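You operate a simulated robot arm through the tools that you are given. There is no shell and no other tool. Be economical: measure what you need, move in short steps, check, and stop when the job is done.

Carry out the task below with a simulated two-armed robot. There is one attempt and no reset: what you move stays moved.

TASK
Stand the yellow and black pots on saucers and wipe off their rings.
Fine: yellow pot on the orange saucer, black pot on the white one, pink cloth, cloth back; knock nothing over. Set down upright: yellow plant pot, black plant pot. What is to be rubbed or washed off counts as gone when no trace of it is left.
Where things are to end (x, y in the base frame): yellow plant pot within 20 mm of [410, -390]; black plant pot within 20 mm of [410, 380].
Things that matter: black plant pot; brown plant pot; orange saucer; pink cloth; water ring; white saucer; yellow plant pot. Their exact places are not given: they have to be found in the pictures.

Only the result counts: the job must be done as asked and must still hold three seconds after the hand-in. Knocking over, shifting, dropping, spilling or breaking anything else fails it. Flat cloth is picked up by pressing the open fingertips on it (5 to 10 N) and closing them slowly along it; thin cloth reads only 2 to 8 mm in the jaws.

THE ROBOT
Two 7-joint arms with two-finger parallel grippers on one trunk, on a base that drives. Base frame: it is fixed to the floor where the robot stands at the start and does not move with it; the origin is under the middle of the robot, x ahead of it, y to its left, z up; the surface under the hand at the start is at about z = 860. Units: mm, rad, N and s.
The left shoulder is at the start at [69, 182, 1111], the right one opposite. With the tool pointing down near the work surface each hand reaches from about 300 to 740 mm from the robot's upright axis, wherever it stands, measured 20 degrees to its own side. Places, roughly: orange saucer [400, -400, 900]; water ring [500, 0, 900]; white saucer [400, 400, 900]. Payload 3.91 kg a hand.
The TCP of each hand is the grasp point between the finger pads, 30 mm short of the fingertips. In the tool frame z runs along the fingers and y along their closing line. Largest opening 110 mm; finger width 20, thickness 10; the body of the gripper, 48 by 112 mm, starts 55 mm behind the TCP.
Orientation is that of the tool frame in the base frame, as a unit quaternion [x, y, z, w]. With the fingers straight down and closing along the base's y, the tool's x points along the base's -x, its y along +y and its z along -z.

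THE INTERFACE
- The arms move only by the tool step_arm. It takes "left_steps", "right_steps" or both (then of equal length, played together; a hand with none holds still); each is a list that holds one entry, the list of rows, each a list of 7 numbers: the turn, a rotation vector about the tool's x, y, z in units of 60 degrees (1.0 is 60 degrees), then the shift along the tool's x, y, z in units of 100 mm (1.0 is 100 mm), then the closure in counts, from 0 (fully open) to 255 (shut). In form: [[[ax, ay, az, dx, dy, dz, claw], ...]]. A call has 1 to 12 rows; each row is the pose to reach, as a shift and turn from the pose commanded when the call began, along the tool's axes at that moment. A call with a number of a shift or a turn outside -1 to 1 is refused whole. A row lasts 0.2 s, in which the tool goes at most 50 mm and 0.15 rad; a call with a longer step from one row to the next is refused whole, and so is a gripper value outside its range. Where a pose cannot be reached the arm comes as near as it can. A force on the tool above 40 N (or 10 N above the force at the start of the call, whichever is more), or a blocked arm, ends the call early, and 0.2 s more pass. Each finger travels about 72 mm/s and halts on what it meets, pressing with about 37 N; the grip force reading is that of the motor and also rises with nothing between the fingers. The clock runs only during rows and for 0.2 s after the last one: add rows that repeat a pose to give the fingers time. It gives the time, the measured TCP pose, the force on the tool (base axes), the opening and the grip force at its end, in the units of the frame above (readings bear some noise), with the torque about the TCP (base axes, N m) and any sound that the robot's microphone picked up.
- Cameras (640 x 400 px; columns grow to the right, rows downward): "scene" is now at [200.4, -23.6, 1280.3]; the picture's right is [-0.31, -0.95, 0.00], its down [-0.70, 0.23, -0.68] and it looks along [0.65, -0.21, -0.73] (base axes); focal length 214 px, centre (320, 200). "left" rides on the left gripper at [72, -17, -103] in its tool frame; the picture's right is [0.23, 0.97, 0.00], its down [-0.76, 0.18, -0.62] and it looks along [-0.61, 0.14, 0.78] (tool axes); focal length 222 px, centre (320, 200). "right" rides on the right gripper at [72, 17, -103] in its tool frame; the picture's right is [-0.23, 0.97, 0.00], its down [-0.76, -0.18, -0.62] and it looks along [-0.61, -0.14, 0.78] (tool axes); focal length 222 px, centre (320, 200).
- camera(camera): a new picture of that camera. It takes no simulated time.
- move_column(by): slides the trunk up (or, below 0, down) by that many mm; the arms and the scene camera ride with it, the base frame stays. It gives what a move gives, with no picture.
- steer(legs): drives the robot by 1 to 6 legs, each [ahead, left, turn to the left] in mm, mm and rad, along the robot's own axes; the way and the turn of a leg run together, so that a leg with both is an arc; at most 1500 mm and 3.142 rad a leg. The arms and the cameras ride along, it lands a little off, and it stops where it bumps. It gives what a move gives.
- turn_head(pan, tilt): turns the head with the scene camera to pan (to the left, within 1.396 rad either way) and tilt (down, from -0.506 to 1.204), counted from straight ahead of the robot. It gives what a move gives.
- pixel_to_xyz(camera, pixels): for up to 12 pixels [column, row] of the newest picture of that camera ("zoom" is the newest enlarged one), the place [x, y, z] in the base frame of the surface seen there, good to about 2 mm. It takes no simulated time.
- enlarge(camera, box): a new picture of the part [left, top, right, bottom] of that camera's present view, enlarged. It takes no simulated time.
- close_job(): hands the job in; it is judged then, once.

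Keep the steps short. Do not move on a guess: measure, check each grasp and each placing, and mend mistakes. In all there are 80 turns and 78 pictures (those below and enlarged ones count). Leave the grippers open and the arms clear of the work at the hand-in unless told otherwise, and finish with a single line.

The tools are called after "Emit:" as name(argument=value, ...) on one line, values as JSON. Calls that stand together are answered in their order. step_arm: Moves the arms, as the interface text tells. Its arguments: {"type":"object","properties":{"left_steps":{"type":"array","items":{"type":"array","items":{"type":"array","items":{"type":"number"}}}},"right_steps":{"type":"array","items":{"type":"array","items":{"type":"array","items":{"type":"number"}}}}},"required":[]} The other tools are called the same way: move_column (by) slides the trunk up or down; steer (legs) drives the base; turn_head (pan, tilt) turns the head that bears the scene camera; camera (camera) takes a picture; pixel_to_xyz (camera, pixels) gives the place of the surface under pixels of a picture; enlarge (camera, box) takes an enlarged picture of a part of a camera's view; close_job () hands the job in.

At the start:

```text
t: 0.0
left_position: [489.8, 96.8, 1124.1]
left_ee_rot: [-0.001, 1.0, 0.0, 0.0]
left_force: [-0.2, -0.4, 0.1]
left_ft_torque: [0.02, -0.02, -0.04]
left_width: 109.9
left_gripper_force: 0.1
right_position: [422.1, -276.9, 1126.0]
right_ee_rot: [0.0, 1.0, 0.0, 0.001]
right_force: [-0.5, 0.4, 0.2]
right_ft_torque: [-0.01, 0.0, 0.0]
right_width: 110.1
right_gripper_force: 0.0
trunk travel left (down, up): [-375.0, 139.0]
robot x, y, heading: [2.9, 1.2, 0.001]
head pan, tilt: [-0.318, 0.824]
```

scene: 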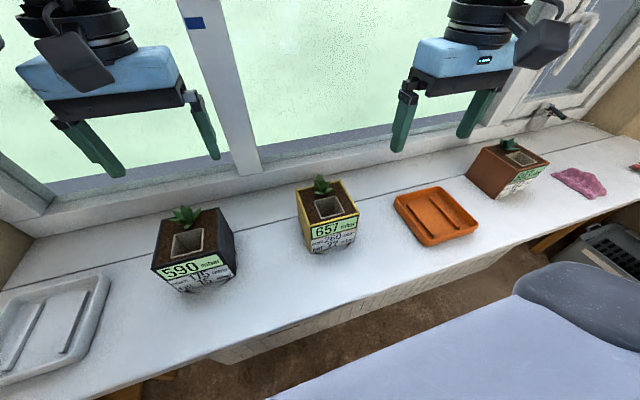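
right: 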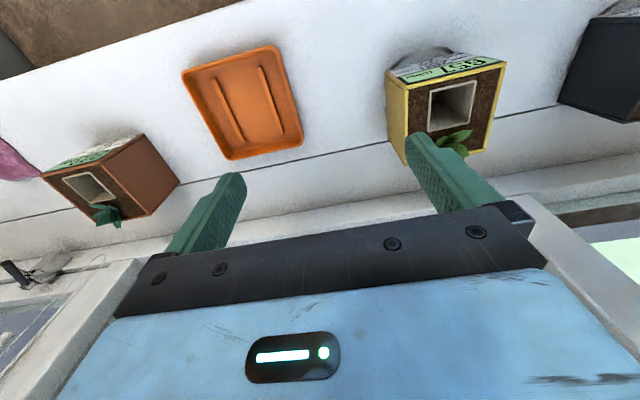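
left: 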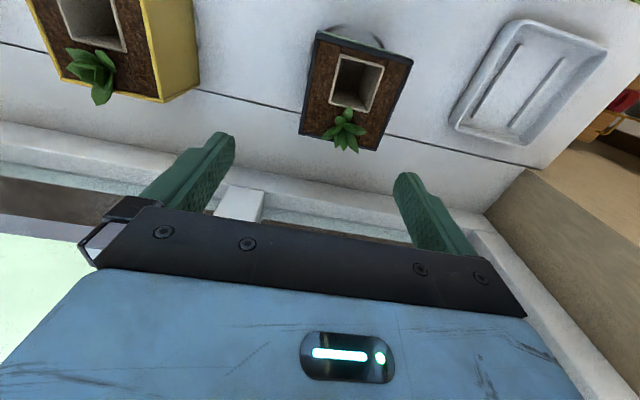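

I see the black pot (195,250), the yellow pot (328,215), the orange saucer (435,215), the brown pot (508,170), the pink cloth (578,183) and the white saucer (50,325). First I measure these in the scene picture.

Emit:
pixel_to_xyz(camera="scene", pixels=[[153, 268], [237, 235], [163, 220], [230, 207], [182, 292], [237, 270], [301, 223], [357, 214], [297, 189], [345, 180], [315, 253], [355, 242]])

Emit:
pixel_to_xyz(camera="scene", pixels=[[395, 195], [445, 187], [478, 230], [428, 244], [435, 215], [553, 172], [605, 190], [580, 183], [590, 198], [40, 310], [105, 280], [5, 380]])

Emit:
enlarge(camera="scene", box=[140, 150, 380, 300])

Emit:
enlarge(camera="scene", box=[380, 120, 640, 280])

```text
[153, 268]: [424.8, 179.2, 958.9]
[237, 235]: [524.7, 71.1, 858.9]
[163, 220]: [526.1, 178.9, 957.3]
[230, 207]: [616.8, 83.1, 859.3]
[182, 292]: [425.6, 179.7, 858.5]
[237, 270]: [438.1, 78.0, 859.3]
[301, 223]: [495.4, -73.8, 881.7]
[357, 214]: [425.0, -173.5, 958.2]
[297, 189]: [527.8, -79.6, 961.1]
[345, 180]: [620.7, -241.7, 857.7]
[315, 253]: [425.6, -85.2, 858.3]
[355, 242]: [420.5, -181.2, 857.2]
```

```text
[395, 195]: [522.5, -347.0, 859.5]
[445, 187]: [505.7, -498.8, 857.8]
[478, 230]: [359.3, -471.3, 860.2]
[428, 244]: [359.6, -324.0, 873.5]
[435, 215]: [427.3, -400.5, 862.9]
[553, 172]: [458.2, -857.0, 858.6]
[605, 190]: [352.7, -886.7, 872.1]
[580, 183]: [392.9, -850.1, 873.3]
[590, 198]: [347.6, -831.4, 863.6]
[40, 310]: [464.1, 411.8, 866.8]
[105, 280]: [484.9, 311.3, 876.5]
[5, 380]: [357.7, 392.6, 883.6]
```

```text
2.67 times, centred on (260, 225) of scene
```

zoom: 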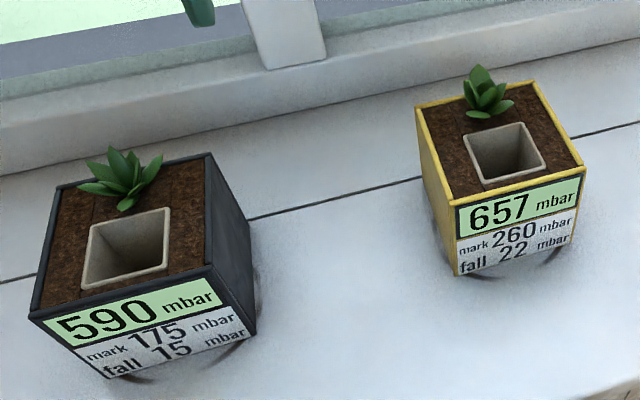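

```text
2.46 times, centred on (510, 200) of scene
```

zoom: 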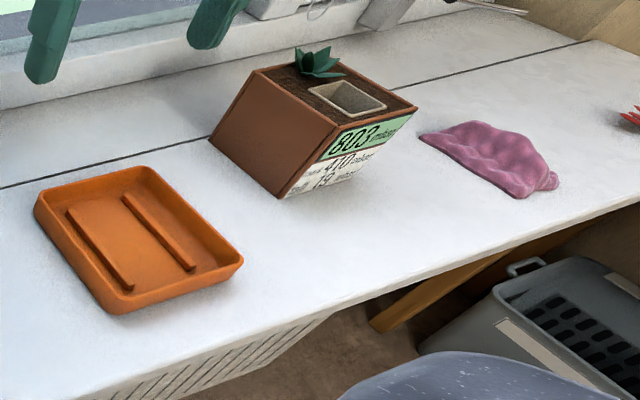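

Both pots are boxes about 100 mm wide, which leaves little room in the 110 mm opening. Next I look at their tops and the saucers more closely from the hand cameras and the turned head.

Emit:
turn_head(pan=0.5, tilt=0.9)

Emit:
camera(camera="scene")

Emit:
enlarge(camera="left", box=[270, 0, 450, 180])

Emit:
enlarge(camera="right", box=[360, 20, 540, 180])

```text
t: 1.1
left_position: [489.0, 98.0, 1121.9]
left_ee_rot: [-0.001, 1.0, -0.001, 0.0]
left_force: [-0.5, -0.3, 0.0]
left_ft_torque: [-0.01, -0.01, 0.01]
left_width: 109.8
left_gripper_force: 0.0
right_position: [422.5, -277.7, 1126.1]
right_ee_rot: [0.0, 1.0, 0.0, 0.001]
right_force: [-1.4, -0.4, -0.3]
right_ft_torque: [0.05, 0.0, 0.02]
right_width: 109.7
right_gripper_force: 0.0
trunk travel left (down, up): [-375.0, 139.0]
robot x, y, heading: [-0.3, 4.5, 0.005]
head pan, tilt: [0.499, 0.901]
```

```text
72 pictures are left
```

scene: 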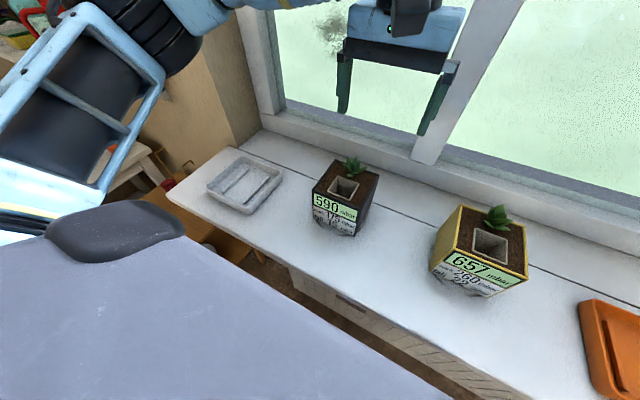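

```text
2.22 times, centred on (360, 90) of left
```

zoom: 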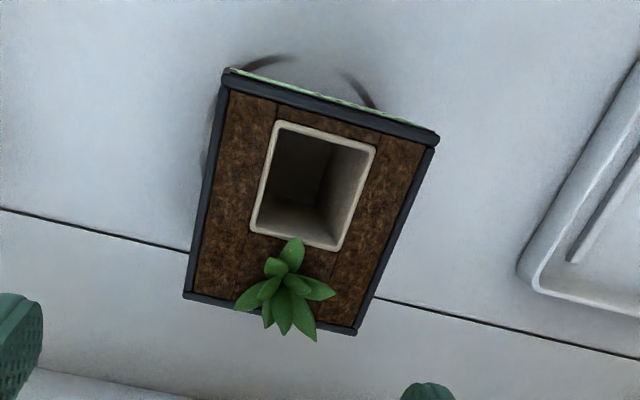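

```text
2.50 times, centred on (450, 100) of right
```

zoom: 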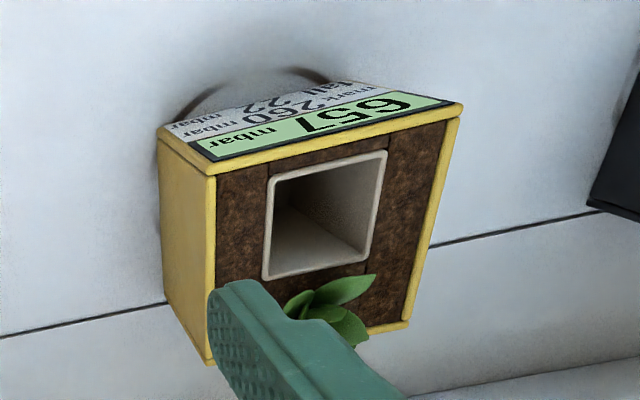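

Both pots have a square well in the middle and a plant at the back. I measure the rim corners of the yellow pot in the zoom, and the black and white items in the scene view.

Emit:
pixel_to_xyz(camera="zoom", pixels=[[213, 172], [458, 120], [405, 322], [165, 140], [270, 180], [383, 155], [365, 255], [268, 275], [215, 250], [432, 220], [350, 290], [330, 215]])

Emit:
enlarge(camera="scene", box=[180, 130, 400, 260])

```text
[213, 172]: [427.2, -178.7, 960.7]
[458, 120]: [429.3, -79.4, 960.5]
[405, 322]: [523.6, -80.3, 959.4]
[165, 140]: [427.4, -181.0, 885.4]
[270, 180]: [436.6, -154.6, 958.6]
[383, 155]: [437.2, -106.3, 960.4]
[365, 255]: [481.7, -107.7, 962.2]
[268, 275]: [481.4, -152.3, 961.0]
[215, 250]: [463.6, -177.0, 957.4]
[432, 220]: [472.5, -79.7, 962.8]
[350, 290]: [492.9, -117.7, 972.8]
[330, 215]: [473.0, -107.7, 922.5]
```

```text
2.91 times, centred on (290, 195) of scene
```

zoom: 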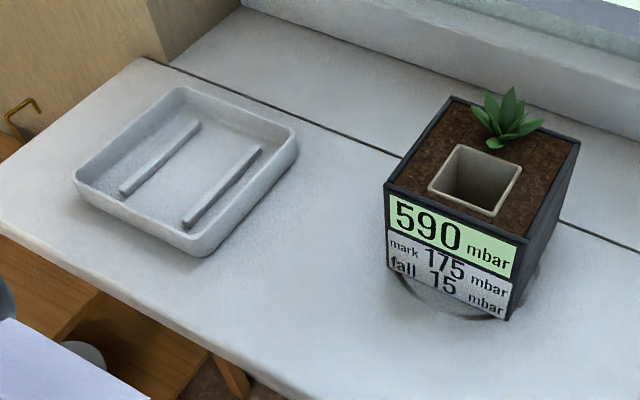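

Emit:
pixel_to_xyz(camera="zoom", pixels=[[386, 186], [526, 242], [578, 143], [451, 98], [456, 145], [520, 170], [492, 214], [430, 188], [510, 92], [513, 318]])

Emit:
pixel_to_xyz(camera="zoom", pixels=[[78, 182], [183, 90], [297, 135], [205, 240], [122, 190], [198, 124], [186, 222], [260, 150], [150, 170], [200, 180], [240, 190], [240, 145]])

Emit:
turn_head(pan=-0.8, tilt=0.9)

Emit:
camera(camera="scene")

```text
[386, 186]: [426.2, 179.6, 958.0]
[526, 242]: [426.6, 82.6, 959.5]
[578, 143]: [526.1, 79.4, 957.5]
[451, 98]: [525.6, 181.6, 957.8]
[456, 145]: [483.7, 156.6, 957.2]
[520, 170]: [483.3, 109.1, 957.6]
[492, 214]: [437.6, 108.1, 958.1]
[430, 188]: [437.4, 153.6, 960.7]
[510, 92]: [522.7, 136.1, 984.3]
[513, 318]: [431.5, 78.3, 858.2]
```

```text
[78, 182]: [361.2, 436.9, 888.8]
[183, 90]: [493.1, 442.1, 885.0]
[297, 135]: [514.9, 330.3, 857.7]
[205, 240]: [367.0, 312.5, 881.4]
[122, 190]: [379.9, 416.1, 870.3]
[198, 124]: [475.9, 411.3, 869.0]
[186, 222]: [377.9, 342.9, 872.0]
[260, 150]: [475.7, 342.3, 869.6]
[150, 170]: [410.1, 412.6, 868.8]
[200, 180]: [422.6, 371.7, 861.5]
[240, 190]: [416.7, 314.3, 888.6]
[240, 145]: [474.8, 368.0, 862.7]
```

```text
t: 2.6
left_position: [489.2, 97.3, 1124.8]
left_ee_rot: [-0.001, 1.0, -0.001, 0.0]
left_force: [0.9, -0.1, -0.7]
left_ft_torque: [0.02, -0.01, 0.0]
left_width: 110.0
left_gripper_force: 0.1
right_position: [423.5, -276.8, 1125.6]
right_ee_rot: [0.0, 1.0, 0.0, 0.001]
right_force: [0.0, 0.1, -0.1]
right_ft_torque: [-0.01, -0.03, -0.03]
right_width: 110.1
right_gripper_force: 0.0
trunk travel left (down, up): [-375.0, 139.0]
robot x, y, heading: [0.3, -1.7, 0.003]
head pan, tilt: [-0.799, 0.901]
```

```text
68 pictures are left
```

scene: 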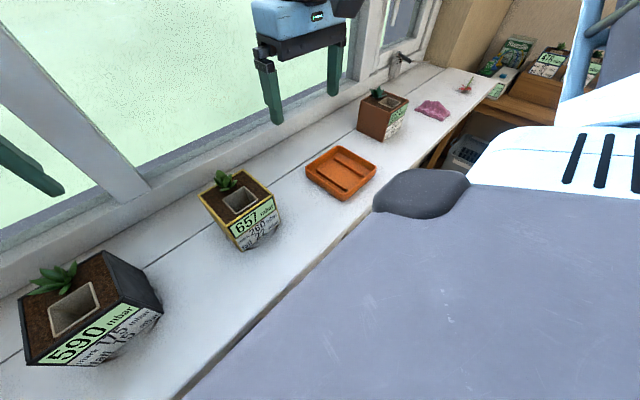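

White saucer: ribs at y≈342 and 413, x 378–476, so its centre is near (427, 377). Now I measure the orange saucer and the cloth.

Emit:
enlarge(camera="scene", box=[290, 80, 480, 210])

```text
3.08 times, centred on (385, 145) of scene
```

zoom: 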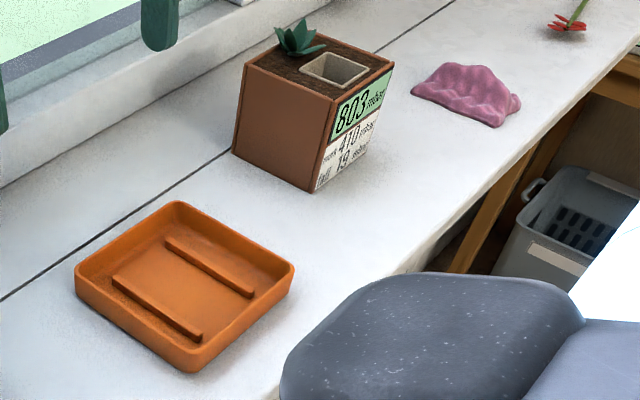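

Emit:
pixel_to_xyz(camera="zoom", pixels=[[79, 276], [178, 205], [290, 268], [193, 358], [118, 280], [198, 337], [172, 242], [252, 292], [175, 214], [90, 276], [192, 350], [280, 268]])

Emit:
pixel_to_xyz(camera="zoom", pixels=[[412, 92], [448, 66], [520, 98], [495, 126], [470, 75], [465, 95], [495, 100], [512, 105], [430, 82], [390, 68], [320, 190], [235, 152]])

```text
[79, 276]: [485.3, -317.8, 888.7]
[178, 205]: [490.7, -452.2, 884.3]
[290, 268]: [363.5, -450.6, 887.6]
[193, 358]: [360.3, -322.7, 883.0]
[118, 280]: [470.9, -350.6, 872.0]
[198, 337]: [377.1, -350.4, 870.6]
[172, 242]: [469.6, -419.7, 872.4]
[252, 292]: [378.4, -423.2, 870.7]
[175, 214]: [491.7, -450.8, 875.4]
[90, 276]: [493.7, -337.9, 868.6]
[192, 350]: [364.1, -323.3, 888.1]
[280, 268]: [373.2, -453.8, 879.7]
```

```text
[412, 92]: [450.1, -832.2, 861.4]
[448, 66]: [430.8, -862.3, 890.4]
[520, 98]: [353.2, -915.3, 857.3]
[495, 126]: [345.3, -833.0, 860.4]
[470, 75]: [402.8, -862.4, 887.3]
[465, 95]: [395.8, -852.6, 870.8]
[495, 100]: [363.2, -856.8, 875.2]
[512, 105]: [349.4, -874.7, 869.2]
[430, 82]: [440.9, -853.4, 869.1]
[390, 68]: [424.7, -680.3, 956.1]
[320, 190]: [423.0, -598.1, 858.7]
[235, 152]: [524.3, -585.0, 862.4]
```

Orange saucer: ribs at y≈-350 and -421, centre near (425, -387). The cloth is a heap up to z 890 around (395, -860). The yellow pot is centred at (476, -130) and the black one at (476, 130.5). I bring both hands over the pots at height first.

Emit:
step_arm(right_steps=[[[0, 0, 0, -0.12, 0.25, 0, 0], [0, 0, 0, -0.24, 0.5, 0, 0], [0, 0, 0, -0.36, 0.75, 0, 0], [0, 0, 0, -0.45, 0.99, 0, 0], [0, 0, 0, -0.45, 0.99, 0.4, 0], [0, 0, 0, -0.45, 0.99, 0.8, 0], [0, 0, 0, -0.45, 0.99, 0.8, 0]]], left_steps=[[[0, 0, 0, 0.05, 0.1, 0, 0], [0, 0, 0, 0.1, 0.2, 0, 0], [0, 0, 0, 0.15, 0.3, 0, 0], [0, 0, 0, 0.21, 0.335, 0, 0], [0, 0, 0, 0.21, 0.335, 0.4, 0], [0, 0, 0, 0.21, 0.335, 0.8, 0], [0, 0, 0, 0.21, 0.335, 0.8, 0]]])

```text
t: 4.2
left_position: [468.0, 130.7, 1044.8]
left_ee_rot: [0.0, 1.0, 0.0, 0.0]
left_force: [0.8, 0.9, 1.2]
left_ft_torque: [-0.01, -0.03, -0.03]
left_width: 109.6
left_gripper_force: 0.1
right_position: [468.9, -177.1, 1045.2]
right_ee_rot: [0.0, 1.0, 0.0, 0.0]
right_force: [0.4, -1.1, -0.8]
right_ft_torque: [0.0, 0.0, 0.0]
right_width: 110.0
right_gripper_force: 0.0
trunk travel left (down, up): [-375.0, 139.0]
robot x, y, heading: [-0.2, -0.2, -0.0]
head pan, tilt: [-0.799, 0.901]
```

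The left hand is over the black pot. The right needs +47 mm in y. After that I check both hand pictures.

Emit:
step_arm(right_steps=[[[0, 0, 0, 0, 0.24, 0, 0], [0, 0, 0, 0, 0.475, 0, 0], [0, 0, 0, 0, 0.475, 0, 0], [0, 0, 0, 0, 0.475, 0.3, 0], [0, 0, 0, 0, 0.475, 0.3, 0]]], left_steps=[[[0, 0, 0, 0, 0, 0, 0], [0, 0, 0, 0, 0, 0, 0], [0, 0, 0, 0, 0, 0, 0], [0, 0, 0, 0, 0, 0.3, 0], [0, 0, 0, 0, 0, 0.3, 0]]])

Emit:
camera(camera="left")

Emit:
camera(camera="right")

```text
t: 5.4
left_position: [467.9, 131.0, 1014.9]
left_ee_rot: [-0.001, 1.0, 0.0, 0.001]
left_force: [0.4, -0.5, -0.1]
left_ft_torque: [0.01, -0.03, -0.01]
left_width: 109.9
left_gripper_force: 0.1
right_position: [467.4, -129.4, 1016.4]
right_ee_rot: [0.0, 1.0, 0.0, 0.001]
right_force: [-0.4, 0.2, 0.6]
right_ft_torque: [0.0, 0.01, 0.01]
right_width: 109.9
right_gripper_force: 0.1
trunk travel left (down, up): [-375.0, 139.0]
robot x, y, heading: [0.8, -2.0, -0.002]
head pan, tilt: [-0.799, 0.901]
```

```text
66 pictures are left
```

left: 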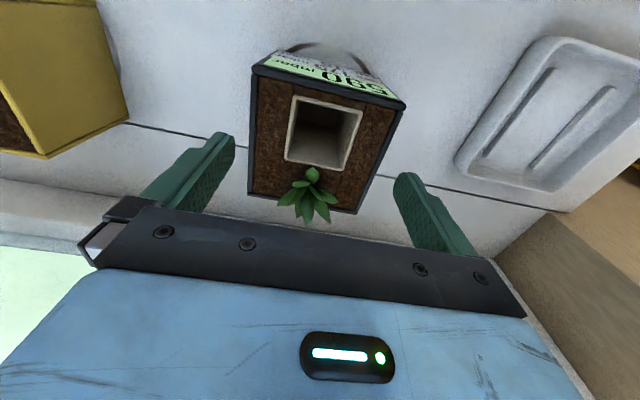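

```text
65 pictures are left
```

right: 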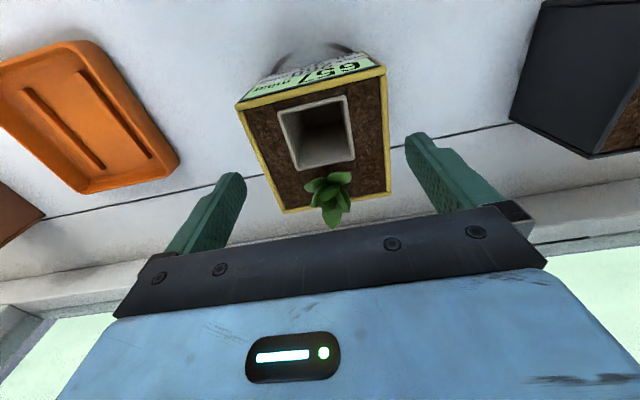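

I measure the left and right top edges of both pots in these pictures, and the plant tips.

Emit:
pixel_to_xyz(camera="left", pixels=[[255, 85], [252, 130], [250, 165], [402, 112], [386, 150], [374, 180], [312, 173], [300, 213], [325, 215], [285, 198], [310, 190]])

Emit:
pixel_to_xyz(camera="right", pixels=[[240, 112], [258, 150], [270, 180], [384, 85], [386, 130], [387, 165], [335, 225], [310, 185], [330, 190], [350, 180]])

```text
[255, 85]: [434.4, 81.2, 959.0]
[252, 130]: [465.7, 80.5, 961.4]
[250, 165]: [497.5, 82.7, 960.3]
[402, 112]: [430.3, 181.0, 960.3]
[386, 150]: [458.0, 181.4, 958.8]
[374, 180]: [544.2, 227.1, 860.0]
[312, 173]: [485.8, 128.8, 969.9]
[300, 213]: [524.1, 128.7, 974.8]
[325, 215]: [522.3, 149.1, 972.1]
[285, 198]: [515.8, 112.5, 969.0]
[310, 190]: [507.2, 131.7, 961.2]
```

```text
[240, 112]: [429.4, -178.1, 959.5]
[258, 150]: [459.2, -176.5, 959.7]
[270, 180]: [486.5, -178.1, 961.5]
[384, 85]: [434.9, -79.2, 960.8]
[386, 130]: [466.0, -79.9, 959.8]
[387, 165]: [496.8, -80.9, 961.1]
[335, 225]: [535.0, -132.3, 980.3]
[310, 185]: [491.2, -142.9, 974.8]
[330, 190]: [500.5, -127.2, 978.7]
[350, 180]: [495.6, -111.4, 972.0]
```

Both pots are centred under the jaws to about 1 mm (black y≈131, yellow y≈-129), and the plants end at about z 985. I lower slowly to 985–970 so the tips pass the rims, then read the forces.

Emit:
step_arm(right_steps=[[[0, 0, 0, 0, 0, 0.1, 0], [0, 0, 0, 0, 0, 0.2, 0], [0, 0, 0, 0, 0, 0.28, 0], [0, 0, 0, 0, 0, 0.34, 0], [0, 0, 0, 0, 0, 0.4, 0], [0, 0, 0, 0, 0, 0.4, 0]]], left_steps=[[[0, 0, 0, 0, 0, 0.1, 0], [0, 0, 0, 0, 0, 0.2, 0], [0, 0, 0, 0, 0, 0.28, 0], [0, 0, 0, 0, 0, 0.34, 0], [0, 0, 0, 0, 0, 0.4, 0], [0, 0, 0, 0, 0, 0.4, 0]]])

```text
t: 6.8
left_position: [468.6, 131.6, 974.1]
left_ee_rot: [0.0, 1.0, -0.001, 0.001]
left_force: [0.2, -0.1, 0.5]
left_ft_torque: [0.02, 0.02, -0.02]
left_width: 110.1
left_gripper_force: 0.1
right_position: [466.8, -130.0, 976.8]
right_ee_rot: [-0.001, 1.0, -0.001, 0.001]
right_force: [-0.1, 0.7, 0.4]
right_ft_torque: [-0.01, 0.01, 0.0]
right_width: 110.2
right_gripper_force: 0.1
trunk travel left (down, up): [-375.0, 139.0]
robot x, y, heading: [1.0, 1.3, -0.002]
head pan, tilt: [-0.799, 0.901]
```

The tips are past the rims with no force. I go down another 35 mm and close gently.

Emit:
step_arm(right_steps=[[[0, 0, 0, 0, 0, 0.12, 0], [0, 0, 0, 0, 0, 0.24, 0], [0, 0, 0, 0, 0, 0.35, 0], [0, 0, 0, 0, 0, 0.35, 0], [0, 0, 0, 0, 0, 0.35, 20], [0, 0, 0, 0, 0, 0.35, 40], [0, 0, 0, 0, 0, 0.35, 70], [0, 0, 0, 0, 0, 0.35, 120], [0, 0, 0, 0, 0, 0.35, 200], [0, 0, 0, 0, 0, 0.35, 255], [0, 0, 0, 0, 0, 0.35, 255]]], left_steps=[[[0, 0, 0, 0, 0, 0.12, 0], [0, 0, 0, 0, 0, 0.24, 0], [0, 0, 0, 0, 0, 0.35, 0], [0, 0, 0, 0, 0, 0.35, 0], [0, 0, 0, 0, 0, 0.35, 20], [0, 0, 0, 0, 0, 0.35, 40], [0, 0, 0, 0, 0, 0.35, 70], [0, 0, 0, 0, 0, 0.35, 120], [0, 0, 0, 0, 0, 0.35, 200], [0, 0, 0, 0, 0, 0.35, 255], [0, 0, 0, 0, 0, 0.35, 255]]])

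```text
t: 9.2
left_position: [467.8, 132.4, 939.5]
left_ee_rot: [-0.001, 1.0, 0.0, 0.0]
left_force: [0.5, -2.3, -0.2]
left_ft_torque: [-0.03, -0.36, -0.19]
left_width: 104.8
left_gripper_force: 36.9
right_position: [468.5, -130.5, 940.4]
right_ee_rot: [0.0, 1.0, 0.0, 0.0]
right_force: [-1.0, 1.5, -0.7]
right_ft_torque: [-0.07, -0.17, 0.1]
right_width: 105.0
right_gripper_force: 37.2
trunk travel left (down, up): [-375.0, 139.0]
robot x, y, heading: [-0.3, 2.3, 0.001]
head pan, tilt: [-0.799, 0.901]
```

Both grip at about 105 mm with 37 N. I lift 20 mm as a test.

Emit:
step_arm(right_steps=[[[0, 0, 0, 0, 0, -0.05, 255], [0, 0, 0, 0, 0, -0.1, 255], [0, 0, 0, 0, 0, -0.2, 255], [0, 0, 0, 0, 0, -0.2, 255]]], left_steps=[[[0, 0, 0, 0, 0, -0.05, 255], [0, 0, 0, 0, 0, -0.1, 255], [0, 0, 0, 0, 0, -0.2, 255], [0, 0, 0, 0, 0, -0.2, 255]]])

Emit:
camera(camera="left")

Emit:
camera(camera="right")

```text
t: 10.2
left_position: [469.1, 130.6, 959.1]
left_ee_rot: [-0.001, 1.0, 0.001, -0.001]
left_force: [-0.1, -0.8, -8.5]
left_ft_torque: [-0.01, 0.13, 0.05]
left_width: 104.9
left_gripper_force: 36.7
right_position: [468.5, -131.2, 960.1]
right_ee_rot: [0.0, 1.0, 0.001, -0.001]
right_force: [1.0, 0.1, -9.3]
right_ft_torque: [0.01, 0.12, 0.01]
right_width: 105.1
right_gripper_force: 37.1
trunk travel left (down, up): [-375.0, 139.0]
robot x, y, heading: [0.6, 2.1, 0.001]
head pan, tilt: [-0.799, 0.901]
```

```text
64 pictures are left
```

left: 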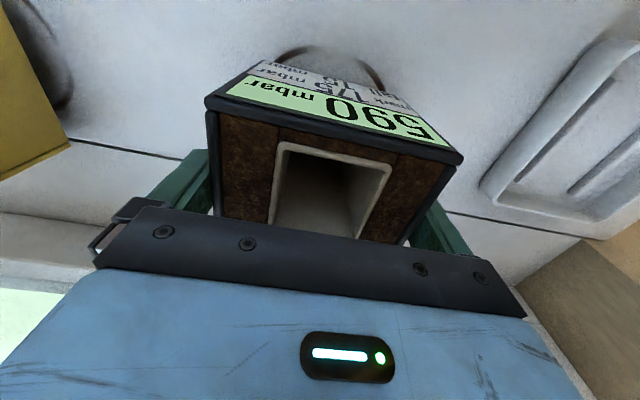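

```text
63 pictures are left
```

right: 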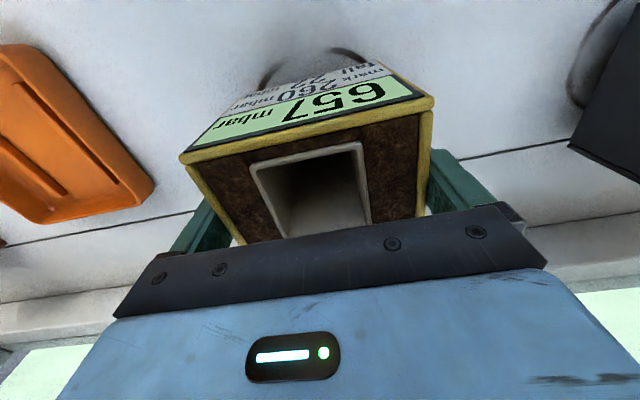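

Both pots are off the surface (about 9 N each). I raise them 50 mm more and carry them outward the first 100 mm.

Emit:
step_arm(right_steps=[[[0, 0, 0, 0, 0, -0.25, 255], [0, 0, 0, 0, 0, -0.5, 255], [0, 0, 0, 0.12, -0.2, -0.5, 255], [0, 0, 0, 0.24, -0.45, -0.5, 255], [0, 0, 0, 0.36, -0.7, -0.5, 255], [0, 0, 0, 0.48, -0.9, -0.5, 255], [0, 0, 0, 0.53, -1.0, -0.5, 255], [0, 0, 0, 0.53, -1.0, -0.5, 255]]], left_steps=[[[0, 0, 0, 0, 0, -0.25, 255], [0, 0, 0, 0, 0, -0.5, 255], [0, 0, 0, 0.12, 0.2, -0.5, 255], [0, 0, 0, 0.24, 0.45, -0.5, 255], [0, 0, 0, 0.36, 0.7, -0.5, 255], [0, 0, 0, 0.48, 0.9, -0.5, 255], [0, 0, 0, 0.53, 1.0, -0.5, 255], [0, 0, 0, 0.53, 1.0, -0.5, 255]]])

Emit:
step_arm(right_steps=[[[0, 0, 0, 0, -0.2, 0, 255], [0, 0, 0, 0, -0.4, 0, 255], [0, 0, 0, 0, -0.6, 0, 255], [0, 0, 0, 0, -0.8, 0, 255], [0, 0, 0, 0, -0.95, 0, 255], [0, 0, 0, 0, -1.0, 0, 255], [0, 0, 0, 0, -1.0, 0, 255]]], left_steps=[[[0, 0, 0, 0, 0.2, 0, 255], [0, 0, 0, 0, 0.4, 0, 255], [0, 0, 0, 0, 0.6, 0, 255], [0, 0, 0, 0, 0.8, 0, 255], [0, 0, 0, 0, 0.95, 0, 255], [0, 0, 0, 0, 1.0, 0, 255], [0, 0, 0, 0, 1.0, 0, 255]]])

Emit:
step_arm(right_steps=[[[0, 0, 0, 0, -0.2, 0, 255], [0, 0, 0, 0, -0.4, 0, 255], [0, 0, 0, 0, -0.55, 0, 255], [0, 0, 0, 0, -0.58, 0, 255], [0, 0, 0, 0, -0.58, 0, 255], [0, 0, 0, 0, -0.58, 0, 255]]], left_steps=[[[0, 0, 0, 0, 0.2, 0, 255], [0, 0, 0, 0, 0.4, 0, 255], [0, 0, 0, 0, 0.45, 0, 255], [0, 0, 0, 0, 0.47, 0, 255], [0, 0, 0, 0, 0.47, 0, 255], [0, 0, 0, 0, 0.47, 0, 255]]])

Emit:
camera(camera="right")

Emit:
camera(camera="left")

```text
t: 12.0
left_position: [416.0, 230.5, 1008.2]
left_ee_rot: [-0.001, 1.0, 0.001, -0.001]
left_force: [0.2, 0.0, -7.8]
left_ft_torque: [-0.05, 0.09, 0.02]
left_width: 105.0
left_gripper_force: 36.4
right_position: [414.8, -230.6, 1010.3]
right_ee_rot: [0.0, 1.0, 0.0, 0.0]
right_force: [0.2, 0.6, -7.9]
right_ft_torque: [0.01, 0.09, -0.01]
right_width: 104.8
right_gripper_force: 37.2
trunk travel left (down, up): [-375.0, 139.0]
robot x, y, heading: [-1.0, -0.5, -0.005]
head pan, tilt: [-0.799, 0.901]
```

```text
t: 13.6
left_position: [417.0, 330.8, 1008.3]
left_ee_rot: [-0.001, 1.0, 0.0, -0.001]
left_force: [-0.5, -0.1, -8.4]
left_ft_torque: [0.02, 0.06, -0.02]
left_width: 104.9
left_gripper_force: 37.2
right_position: [415.3, -331.4, 1009.6]
right_ee_rot: [0.001, 1.0, 0.0, 0.0]
right_force: [0.0, 0.9, -8.6]
right_ft_torque: [0.0, 0.09, 0.0]
right_width: 104.6
right_gripper_force: 37.1
trunk travel left (down, up): [-375.0, 139.0]
robot x, y, heading: [-2.3, 4.5, 0.0]
head pan, tilt: [-0.799, 0.901]
```

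```text
t: 15.0
left_position: [414.8, 378.5, 1008.7]
left_ee_rot: [-0.001, 1.0, 0.0, 0.001]
left_force: [-0.8, 0.0, -8.4]
left_ft_torque: [0.0, 0.12, 0.01]
left_width: 104.8
left_gripper_force: 36.7
right_position: [416.4, -389.5, 1011.1]
right_ee_rot: [0.0, 1.0, 0.0, 0.0]
right_force: [1.4, -0.2, -8.2]
right_ft_torque: [-0.01, 0.11, 0.05]
right_width: 105.0
right_gripper_force: 37.1
trunk travel left (down, up): [-375.0, 139.0]
robot x, y, heading: [3.8, 0.2, -0.003]
head pan, tilt: [-0.799, 0.901]
```

```text
62 pictures are left
```

right: 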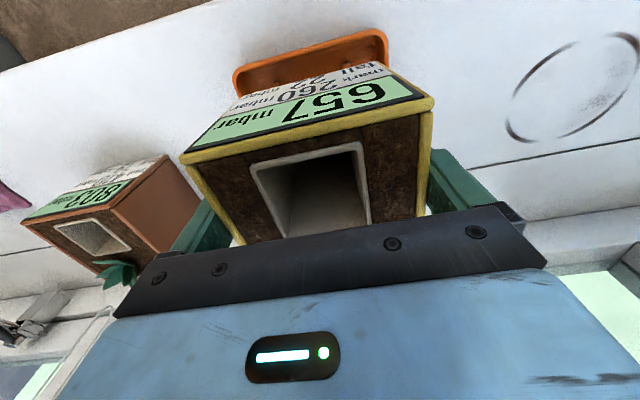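

```text
61 pictures are left
```

left: 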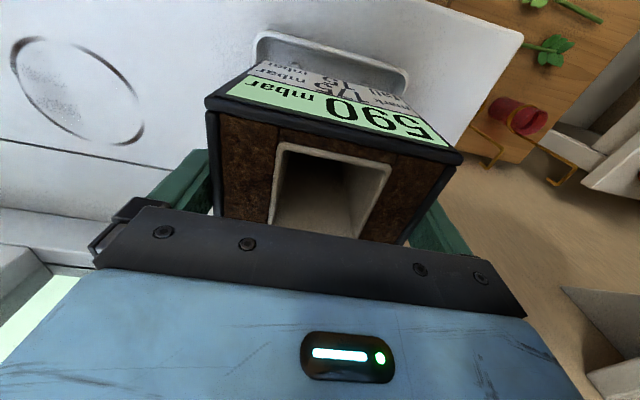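

Two rings are now visible. I measure the held pots' rims, the front rims of the saucers and the rings.

Emit:
pixel_to_xyz(camera="right", pixels=[[187, 158], [428, 104], [245, 97], [370, 68], [240, 72], [380, 36], [310, 50], [310, 62], [510, 122], [637, 45], [560, 62], [590, 118]])

Emit:
pixel_to_xyz(camera="left", pixels=[[212, 102], [458, 158], [265, 65], [395, 95], [260, 35], [405, 72], [330, 48], [330, 60], [13, 50], [143, 130], [70, 45], [80, 125]])

```text
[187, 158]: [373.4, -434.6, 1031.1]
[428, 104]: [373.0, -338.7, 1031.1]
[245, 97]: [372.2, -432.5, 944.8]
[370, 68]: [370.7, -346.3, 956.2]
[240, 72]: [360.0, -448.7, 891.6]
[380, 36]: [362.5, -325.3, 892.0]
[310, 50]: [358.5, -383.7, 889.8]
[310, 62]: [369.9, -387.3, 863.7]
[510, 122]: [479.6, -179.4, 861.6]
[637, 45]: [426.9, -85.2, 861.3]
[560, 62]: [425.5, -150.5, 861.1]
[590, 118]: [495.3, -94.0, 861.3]
```

```text
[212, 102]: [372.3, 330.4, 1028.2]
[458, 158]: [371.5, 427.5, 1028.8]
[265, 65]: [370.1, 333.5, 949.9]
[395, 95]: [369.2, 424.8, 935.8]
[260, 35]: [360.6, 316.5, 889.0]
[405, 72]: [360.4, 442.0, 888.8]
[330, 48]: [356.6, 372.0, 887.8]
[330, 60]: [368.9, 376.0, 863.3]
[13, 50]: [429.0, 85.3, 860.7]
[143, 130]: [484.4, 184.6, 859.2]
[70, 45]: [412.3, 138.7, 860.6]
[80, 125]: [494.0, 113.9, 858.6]
```

The pots are centred over the saucers in y. I shift 2 mm in +x and lower to about 5 mm above the ribs.

Emit:
step_arm(right_steps=[[[0, 0, 0, -0.02, 0, 0.1, 255], [0, 0, 0, -0.02, 0, 0.25, 255], [0, 0, 0, -0.02, 0, 0.4, 255], [0, 0, 0, -0.02, 0, 0.48, 255], [0, 0, 0, -0.02, 0, 0.54, 255], [0, 0, 0, -0.02, 0, 0.54, 255], [0, 0, 0, -0.02, 0, 0.54, 255]]], left_steps=[[[0, 0, 0, -0.02, 0, 0.1, 255], [0, 0, 0, -0.02, 0, 0.25, 255], [0, 0, 0, -0.02, 0, 0.4, 255], [0, 0, 0, -0.02, 0, 0.48, 255], [0, 0, 0, -0.02, 0, 0.53, 255], [0, 0, 0, -0.02, 0, 0.53, 255], [0, 0, 0, -0.02, 0, 0.53, 255]]])

Emit:
step_arm(right_steps=[[[0, 0, 0, 0, 0, 0.02, 255], [0, 0, 0, 0, 0, 0.04, 255], [0, 0, 0, 0, 0, 0.05, 255], [0, 0, 0, 0, 0, 0.05, 255]]], left_steps=[[[0, 0, 0, 0, 0, 0.02, 255], [0, 0, 0, 0, 0, 0.04, 255], [0, 0, 0, 0, 0, 0.05, 255], [0, 0, 0, 0, 0, 0.05, 255]]])

```text
t: 16.6
left_position: [417.0, 377.6, 956.4]
left_ee_rot: [-0.001, 1.0, 0.0, -0.001]
left_force: [-0.4, -0.5, -7.9]
left_ft_torque: [0.01, 0.1, 0.01]
left_width: 104.9
left_gripper_force: 37.1
right_position: [416.2, -388.7, 957.1]
right_ee_rot: [0.0, 1.0, -0.001, 0.0]
right_force: [-0.5, 0.4, -8.8]
right_ft_torque: [0.0, 0.1, 0.03]
right_width: 105.1
right_gripper_force: 37.1
trunk travel left (down, up): [-375.0, 139.0]
robot x, y, heading: [-3.6, 2.4, 0.0]
head pan, tilt: [-0.799, 0.901]
```

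```text
t: 17.6
left_position: [417.3, 378.6, 951.8]
left_ee_rot: [-0.001, 1.0, 0.0, 0.002]
left_force: [4.8, 1.0, 4.0]
left_ft_torque: [0.26, 0.23, -0.1]
left_width: 104.8
left_gripper_force: 37.0
right_position: [416.9, -388.5, 953.3]
right_ee_rot: [-0.001, 1.0, -0.002, 0.002]
right_force: [-0.1, -4.1, 13.7]
right_ft_torque: [-0.07, 1.01, 0.19]
right_width: 105.2
right_gripper_force: 37.6
trunk travel left (down, up): [-375.0, 139.0]
robot x, y, heading: [3.1, -0.9, 0.003]
head pan, tilt: [-0.799, 0.901]
```

Both pots have touched down. I look before releasing.

Emit:
enlarge(camera="scene", box=[280, 80, 460, 220])

Emit:
camera(camera="left")

```text
2.86 times, centred on (370, 150) of scene
```

zoom: 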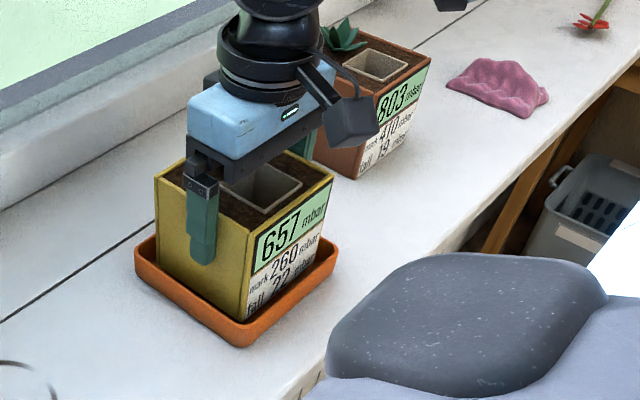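

```text
59 pictures are left
```

left: 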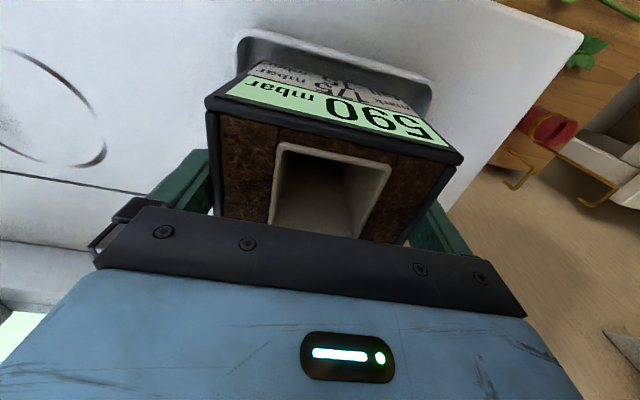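

Both pots sit inside their saucers. I open the jaws gradually and rise.

Emit:
step_arm(right_steps=[[[0, 0, 0, 0, 0, -0.01, 200], [0, 0, 0, 0, 0, -0.02, 100], [0, 0, 0, 0, 0, -0.02, 30], [0, 0, 0, 0, 0, -0.02, 0], [0, 0, 0, 0, 0, -0.02, 0], [0, 0, 0, 0, 0, -0.02, 0]]], left_steps=[[[0, 0, 0, 0, 0, 0, 200], [0, 0, 0, 0, 0, 0, 100], [0, 0, 0, 0, 0, 0, 30], [0, 0, 0, 0, 0, 0, 0], [0, 0, 0, 0, 0, 0, 0], [0, 0, 0, 0, 0, 0, 0]]])

Emit:
step_arm(right_steps=[[[0, 0, 0, 0, 0, -0.1, 0], [0, 0, 0, 0, 0, -0.2, 0], [0, 0, 0, 0, 0, -0.35, 0], [0, 0, 0, 0, 0, -0.6, 0], [0, 0, 0, 0, 0, -0.9, 0], [0, 0, 0, 0, 0, -1.0, 0]]], left_steps=[[[0, 0, 0, 0, 0, -0.1, 0], [0, 0, 0, 0, 0, -0.2, 0], [0, 0, 0, 0, 0, -0.35, 0], [0, 0, 0, 0, 0, -0.6, 0], [0, 0, 0, 0, 0, -0.9, 0], [0, 0, 0, 0, 0, -1.0, 0]]])

Emit:
camera(camera="right")

Emit:
camera(camera="left")

```text
t: 19.0
left_position: [417.1, 377.7, 951.7]
left_ee_rot: [-0.001, 1.0, 0.0, 0.0]
left_force: [-0.2, -0.7, 0.8]
left_ft_torque: [0.01, 0.0, -0.05]
left_width: 110.1
left_gripper_force: 0.1
right_position: [416.1, -389.8, 953.0]
right_ee_rot: [0.0, 1.0, 0.0, 0.0]
right_force: [-0.2, -0.5, -0.4]
right_ft_torque: [-0.02, -0.04, 0.03]
right_width: 110.1
right_gripper_force: 0.1
trunk travel left (down, up): [-375.0, 139.0]
robot x, y, heading: [0.2, 1.0, -0.004]
head pan, tilt: [-0.799, 0.901]
```

```text
t: 20.4
left_position: [417.4, 377.4, 1050.7]
left_ee_rot: [0.0, 1.0, -0.001, 0.0]
left_force: [0.0, 0.1, 0.1]
left_ft_torque: [-0.01, -0.01, 0.0]
left_width: 109.9
left_gripper_force: 0.0
right_position: [416.0, -388.1, 1054.3]
right_ee_rot: [0.0, 1.0, 0.0, 0.001]
right_force: [-0.4, 0.1, -0.2]
right_ft_torque: [0.02, 0.01, -0.01]
right_width: 109.9
right_gripper_force: 0.1
trunk travel left (down, up): [-375.0, 139.0]
robot x, y, heading: [-0.0, 3.2, 0.004]
head pan, tilt: [-0.799, 0.901]
```

```text
58 pictures are left
```

right: 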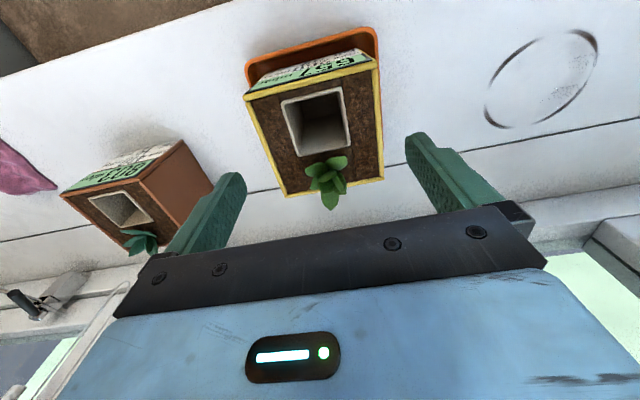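

```text
57 pictures are left
```

left: 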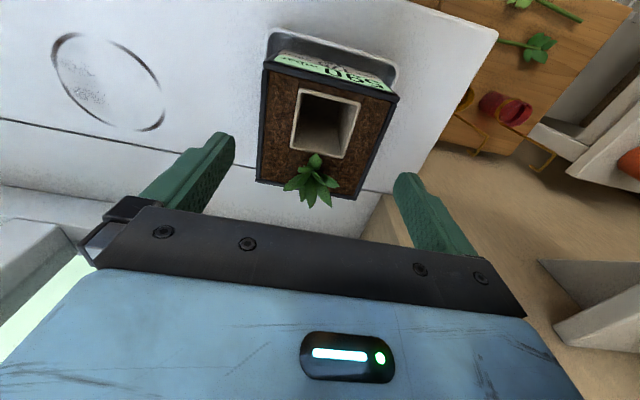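

I check where the pots ended up and trace the ring extents.

Emit:
pixel_to_xyz(camera="right", pixels=[[249, 97], [377, 65], [264, 145], [380, 120], [383, 175], [486, 115], [597, 45], [585, 32], [500, 70], [570, 100], [510, 128], [540, 40]])

Emit:
pixel_to_xyz(camera="left", pixels=[[267, 70], [395, 98], [260, 135], [382, 140], [258, 178], [54, 45], [163, 115], [75, 34], [140, 65], [70, 95], [150, 130], [110, 120]])

Emit:
enlarge(camera="right", box=[460, 10, 640, 150])

Emit:
enlarge(camera="left", box=[20, 10, 200, 150])

```text
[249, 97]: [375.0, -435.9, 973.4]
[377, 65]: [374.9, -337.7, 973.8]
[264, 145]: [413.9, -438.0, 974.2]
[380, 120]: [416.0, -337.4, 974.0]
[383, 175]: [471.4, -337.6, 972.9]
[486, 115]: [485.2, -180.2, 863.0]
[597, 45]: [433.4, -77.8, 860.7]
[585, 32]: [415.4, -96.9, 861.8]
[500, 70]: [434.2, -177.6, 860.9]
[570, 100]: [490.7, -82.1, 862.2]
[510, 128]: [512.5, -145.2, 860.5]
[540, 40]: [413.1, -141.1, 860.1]
```

```text
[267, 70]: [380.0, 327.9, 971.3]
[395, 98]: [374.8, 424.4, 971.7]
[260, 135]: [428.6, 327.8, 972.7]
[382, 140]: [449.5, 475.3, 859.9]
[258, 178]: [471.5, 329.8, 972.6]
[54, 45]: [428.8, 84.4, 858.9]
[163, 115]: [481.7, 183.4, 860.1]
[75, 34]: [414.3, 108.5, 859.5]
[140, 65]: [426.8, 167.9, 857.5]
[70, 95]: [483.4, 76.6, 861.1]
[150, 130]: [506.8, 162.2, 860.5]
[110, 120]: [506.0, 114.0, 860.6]
```

```text
2.86 times, centred on (550, 80) of right
```

zoom: 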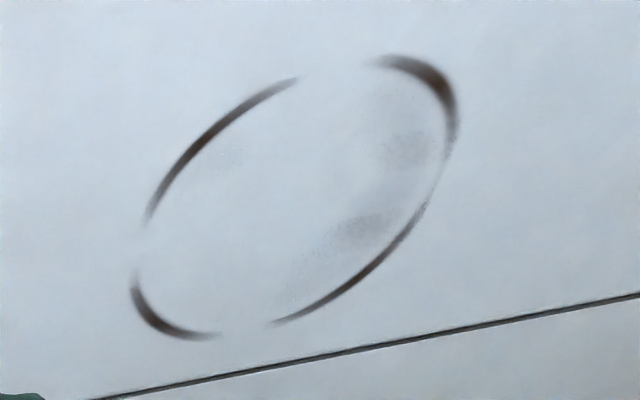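

```text
2.86 times, centred on (110, 80) of left
```

zoom: 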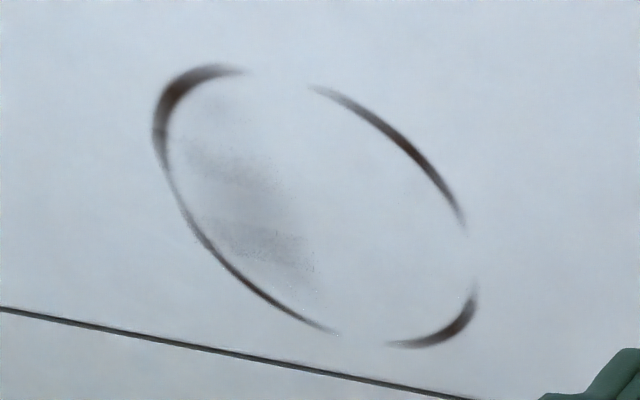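

The pots stand at about (424, -388) and (425, 378), inside the limits. The rings are near (461, ±130), about 55 mm in radius. I need the cloth, so I raise the hands and look right and down for space to drive.

Emit:
step_arm(right_steps=[[[0, 0, 0, 0, 0, -0.3, 0], [0, 0, 0, 0, 0, -0.6, 0], [0, 0, 0, 0, 0, -0.8, 0]]], left_steps=[[[0, 0, 0, 0, 0, -0.3, 0], [0, 0, 0, 0, 0, -0.6, 0], [0, 0, 0, 0, 0, -0.8, 0]]])

Emit:
turn_head(pan=-1.35, tilt=0.6)

Emit:
camera(camera="scene")

```text
t: 21.2
left_position: [417.7, 376.2, 1130.3]
left_ee_rot: [-0.001, 1.0, 0.0, 0.0]
left_force: [0.9, -0.5, 0.0]
left_ft_torque: [-0.03, -0.01, 0.0]
left_width: 109.7
left_gripper_force: 0.1
right_position: [415.3, -387.7, 1134.0]
right_ee_rot: [-0.001, 1.0, -0.001, 0.0]
right_force: [-0.1, -0.5, -0.3]
right_ft_torque: [-0.03, 0.0, 0.01]
right_width: 110.2
right_gripper_force: 0.0
trunk travel left (down, up): [-375.0, 139.0]
robot x, y, heading: [-3.5, -1.6, -0.001]
head pan, tilt: [-0.799, 0.901]
```

```text
t: 22.2
left_position: [417.9, 377.4, 1130.7]
left_ee_rot: [-0.001, 1.0, 0.0, 0.0]
left_force: [0.5, -0.1, 0.3]
left_ft_torque: [-0.02, -0.02, -0.01]
left_width: 110.1
left_gripper_force: 0.0
right_position: [416.3, -387.3, 1134.0]
right_ee_rot: [0.0, 1.0, 0.0, 0.001]
right_force: [0.0, -0.4, -0.4]
right_ft_torque: [0.0, 0.0, 0.01]
right_width: 109.9
right_gripper_force: 0.1
trunk travel left (down, up): [-375.0, 139.0]
robot x, y, heading: [4.3, 1.4, 0.001]
head pan, tilt: [-1.349, 0.6]
```

```text
54 pictures are left
```

scene: 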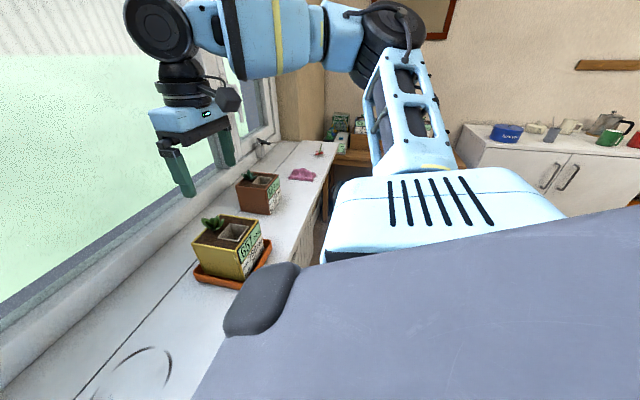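

Emit:
pixel_to_xyz(camera="scene", pixels=[[330, 150], [355, 160], [480, 140], [300, 120], [265, 145], [318, 153], [330, 185], [300, 260], [500, 60], [455, 170], [280, 130]])

```text
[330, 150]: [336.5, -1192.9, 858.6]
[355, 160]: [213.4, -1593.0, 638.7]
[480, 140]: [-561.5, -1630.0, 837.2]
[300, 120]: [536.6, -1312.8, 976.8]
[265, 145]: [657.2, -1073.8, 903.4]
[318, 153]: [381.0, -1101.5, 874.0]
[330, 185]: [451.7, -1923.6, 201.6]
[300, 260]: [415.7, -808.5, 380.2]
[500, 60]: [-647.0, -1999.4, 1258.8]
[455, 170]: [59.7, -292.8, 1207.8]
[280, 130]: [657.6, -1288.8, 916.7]
```

The nearest solid things on that side are beyond y -1190, so there is room. I drive 450 mm to the right.

Emit:
steer(legs=[[0, -450, 0]])

Emit:
camera(camera="right")

```text
t: 26.7
left_position: [416.2, -70.3, 1130.0]
left_ee_rot: [-0.003, 1.0, 0.0, 0.001]
left_force: [0.5, 0.1, 0.2]
left_ft_torque: [-0.03, -0.04, 0.02]
left_width: 110.0
left_gripper_force: 0.2
right_position: [417.9, -833.4, 1134.0]
right_ee_rot: [-0.002, 1.0, 0.0, 0.001]
right_force: [-0.4, 0.0, 0.7]
right_ft_torque: [0.01, -0.02, -0.01]
right_width: 110.0
right_gripper_force: 0.1
trunk travel left (down, up): [-375.0, 139.0]
robot x, y, heading: [1.9, -447.2, 0.006]
head pan, tilt: [-1.349, 0.6]
```

```text
53 pictures are left
```

right: 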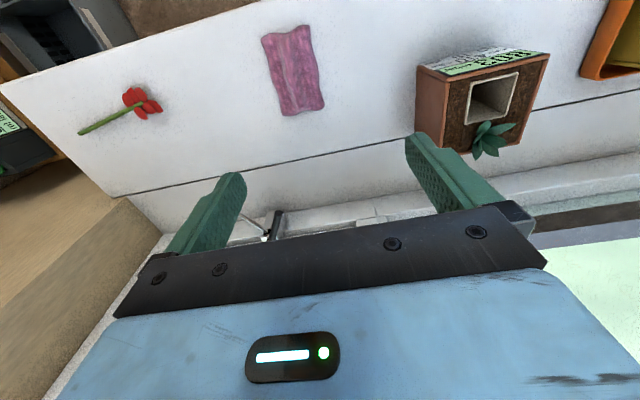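

Emit:
enlarge(camera="right", box=[230, 0, 370, 130])

Emit:
pixel_to_xyz(camera="right", pixels=[[263, 38], [308, 26], [325, 105], [282, 114], [270, 70], [315, 65], [293, 40], [293, 55], [293, 70], [293, 85], [300, 100], [285, 70]])

```text
3.08 times, centred on (300, 65) of right
```

zoom: 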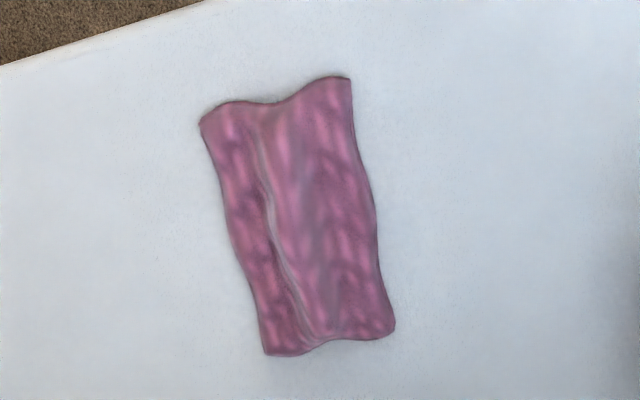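

```text
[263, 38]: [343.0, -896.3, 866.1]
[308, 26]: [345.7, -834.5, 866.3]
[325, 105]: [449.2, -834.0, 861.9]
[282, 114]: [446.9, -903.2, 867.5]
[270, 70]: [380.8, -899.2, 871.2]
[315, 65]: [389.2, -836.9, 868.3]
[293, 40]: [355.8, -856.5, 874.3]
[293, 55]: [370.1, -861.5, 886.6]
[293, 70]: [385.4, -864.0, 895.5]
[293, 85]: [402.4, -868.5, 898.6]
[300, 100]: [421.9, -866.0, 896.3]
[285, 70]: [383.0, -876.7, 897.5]
```

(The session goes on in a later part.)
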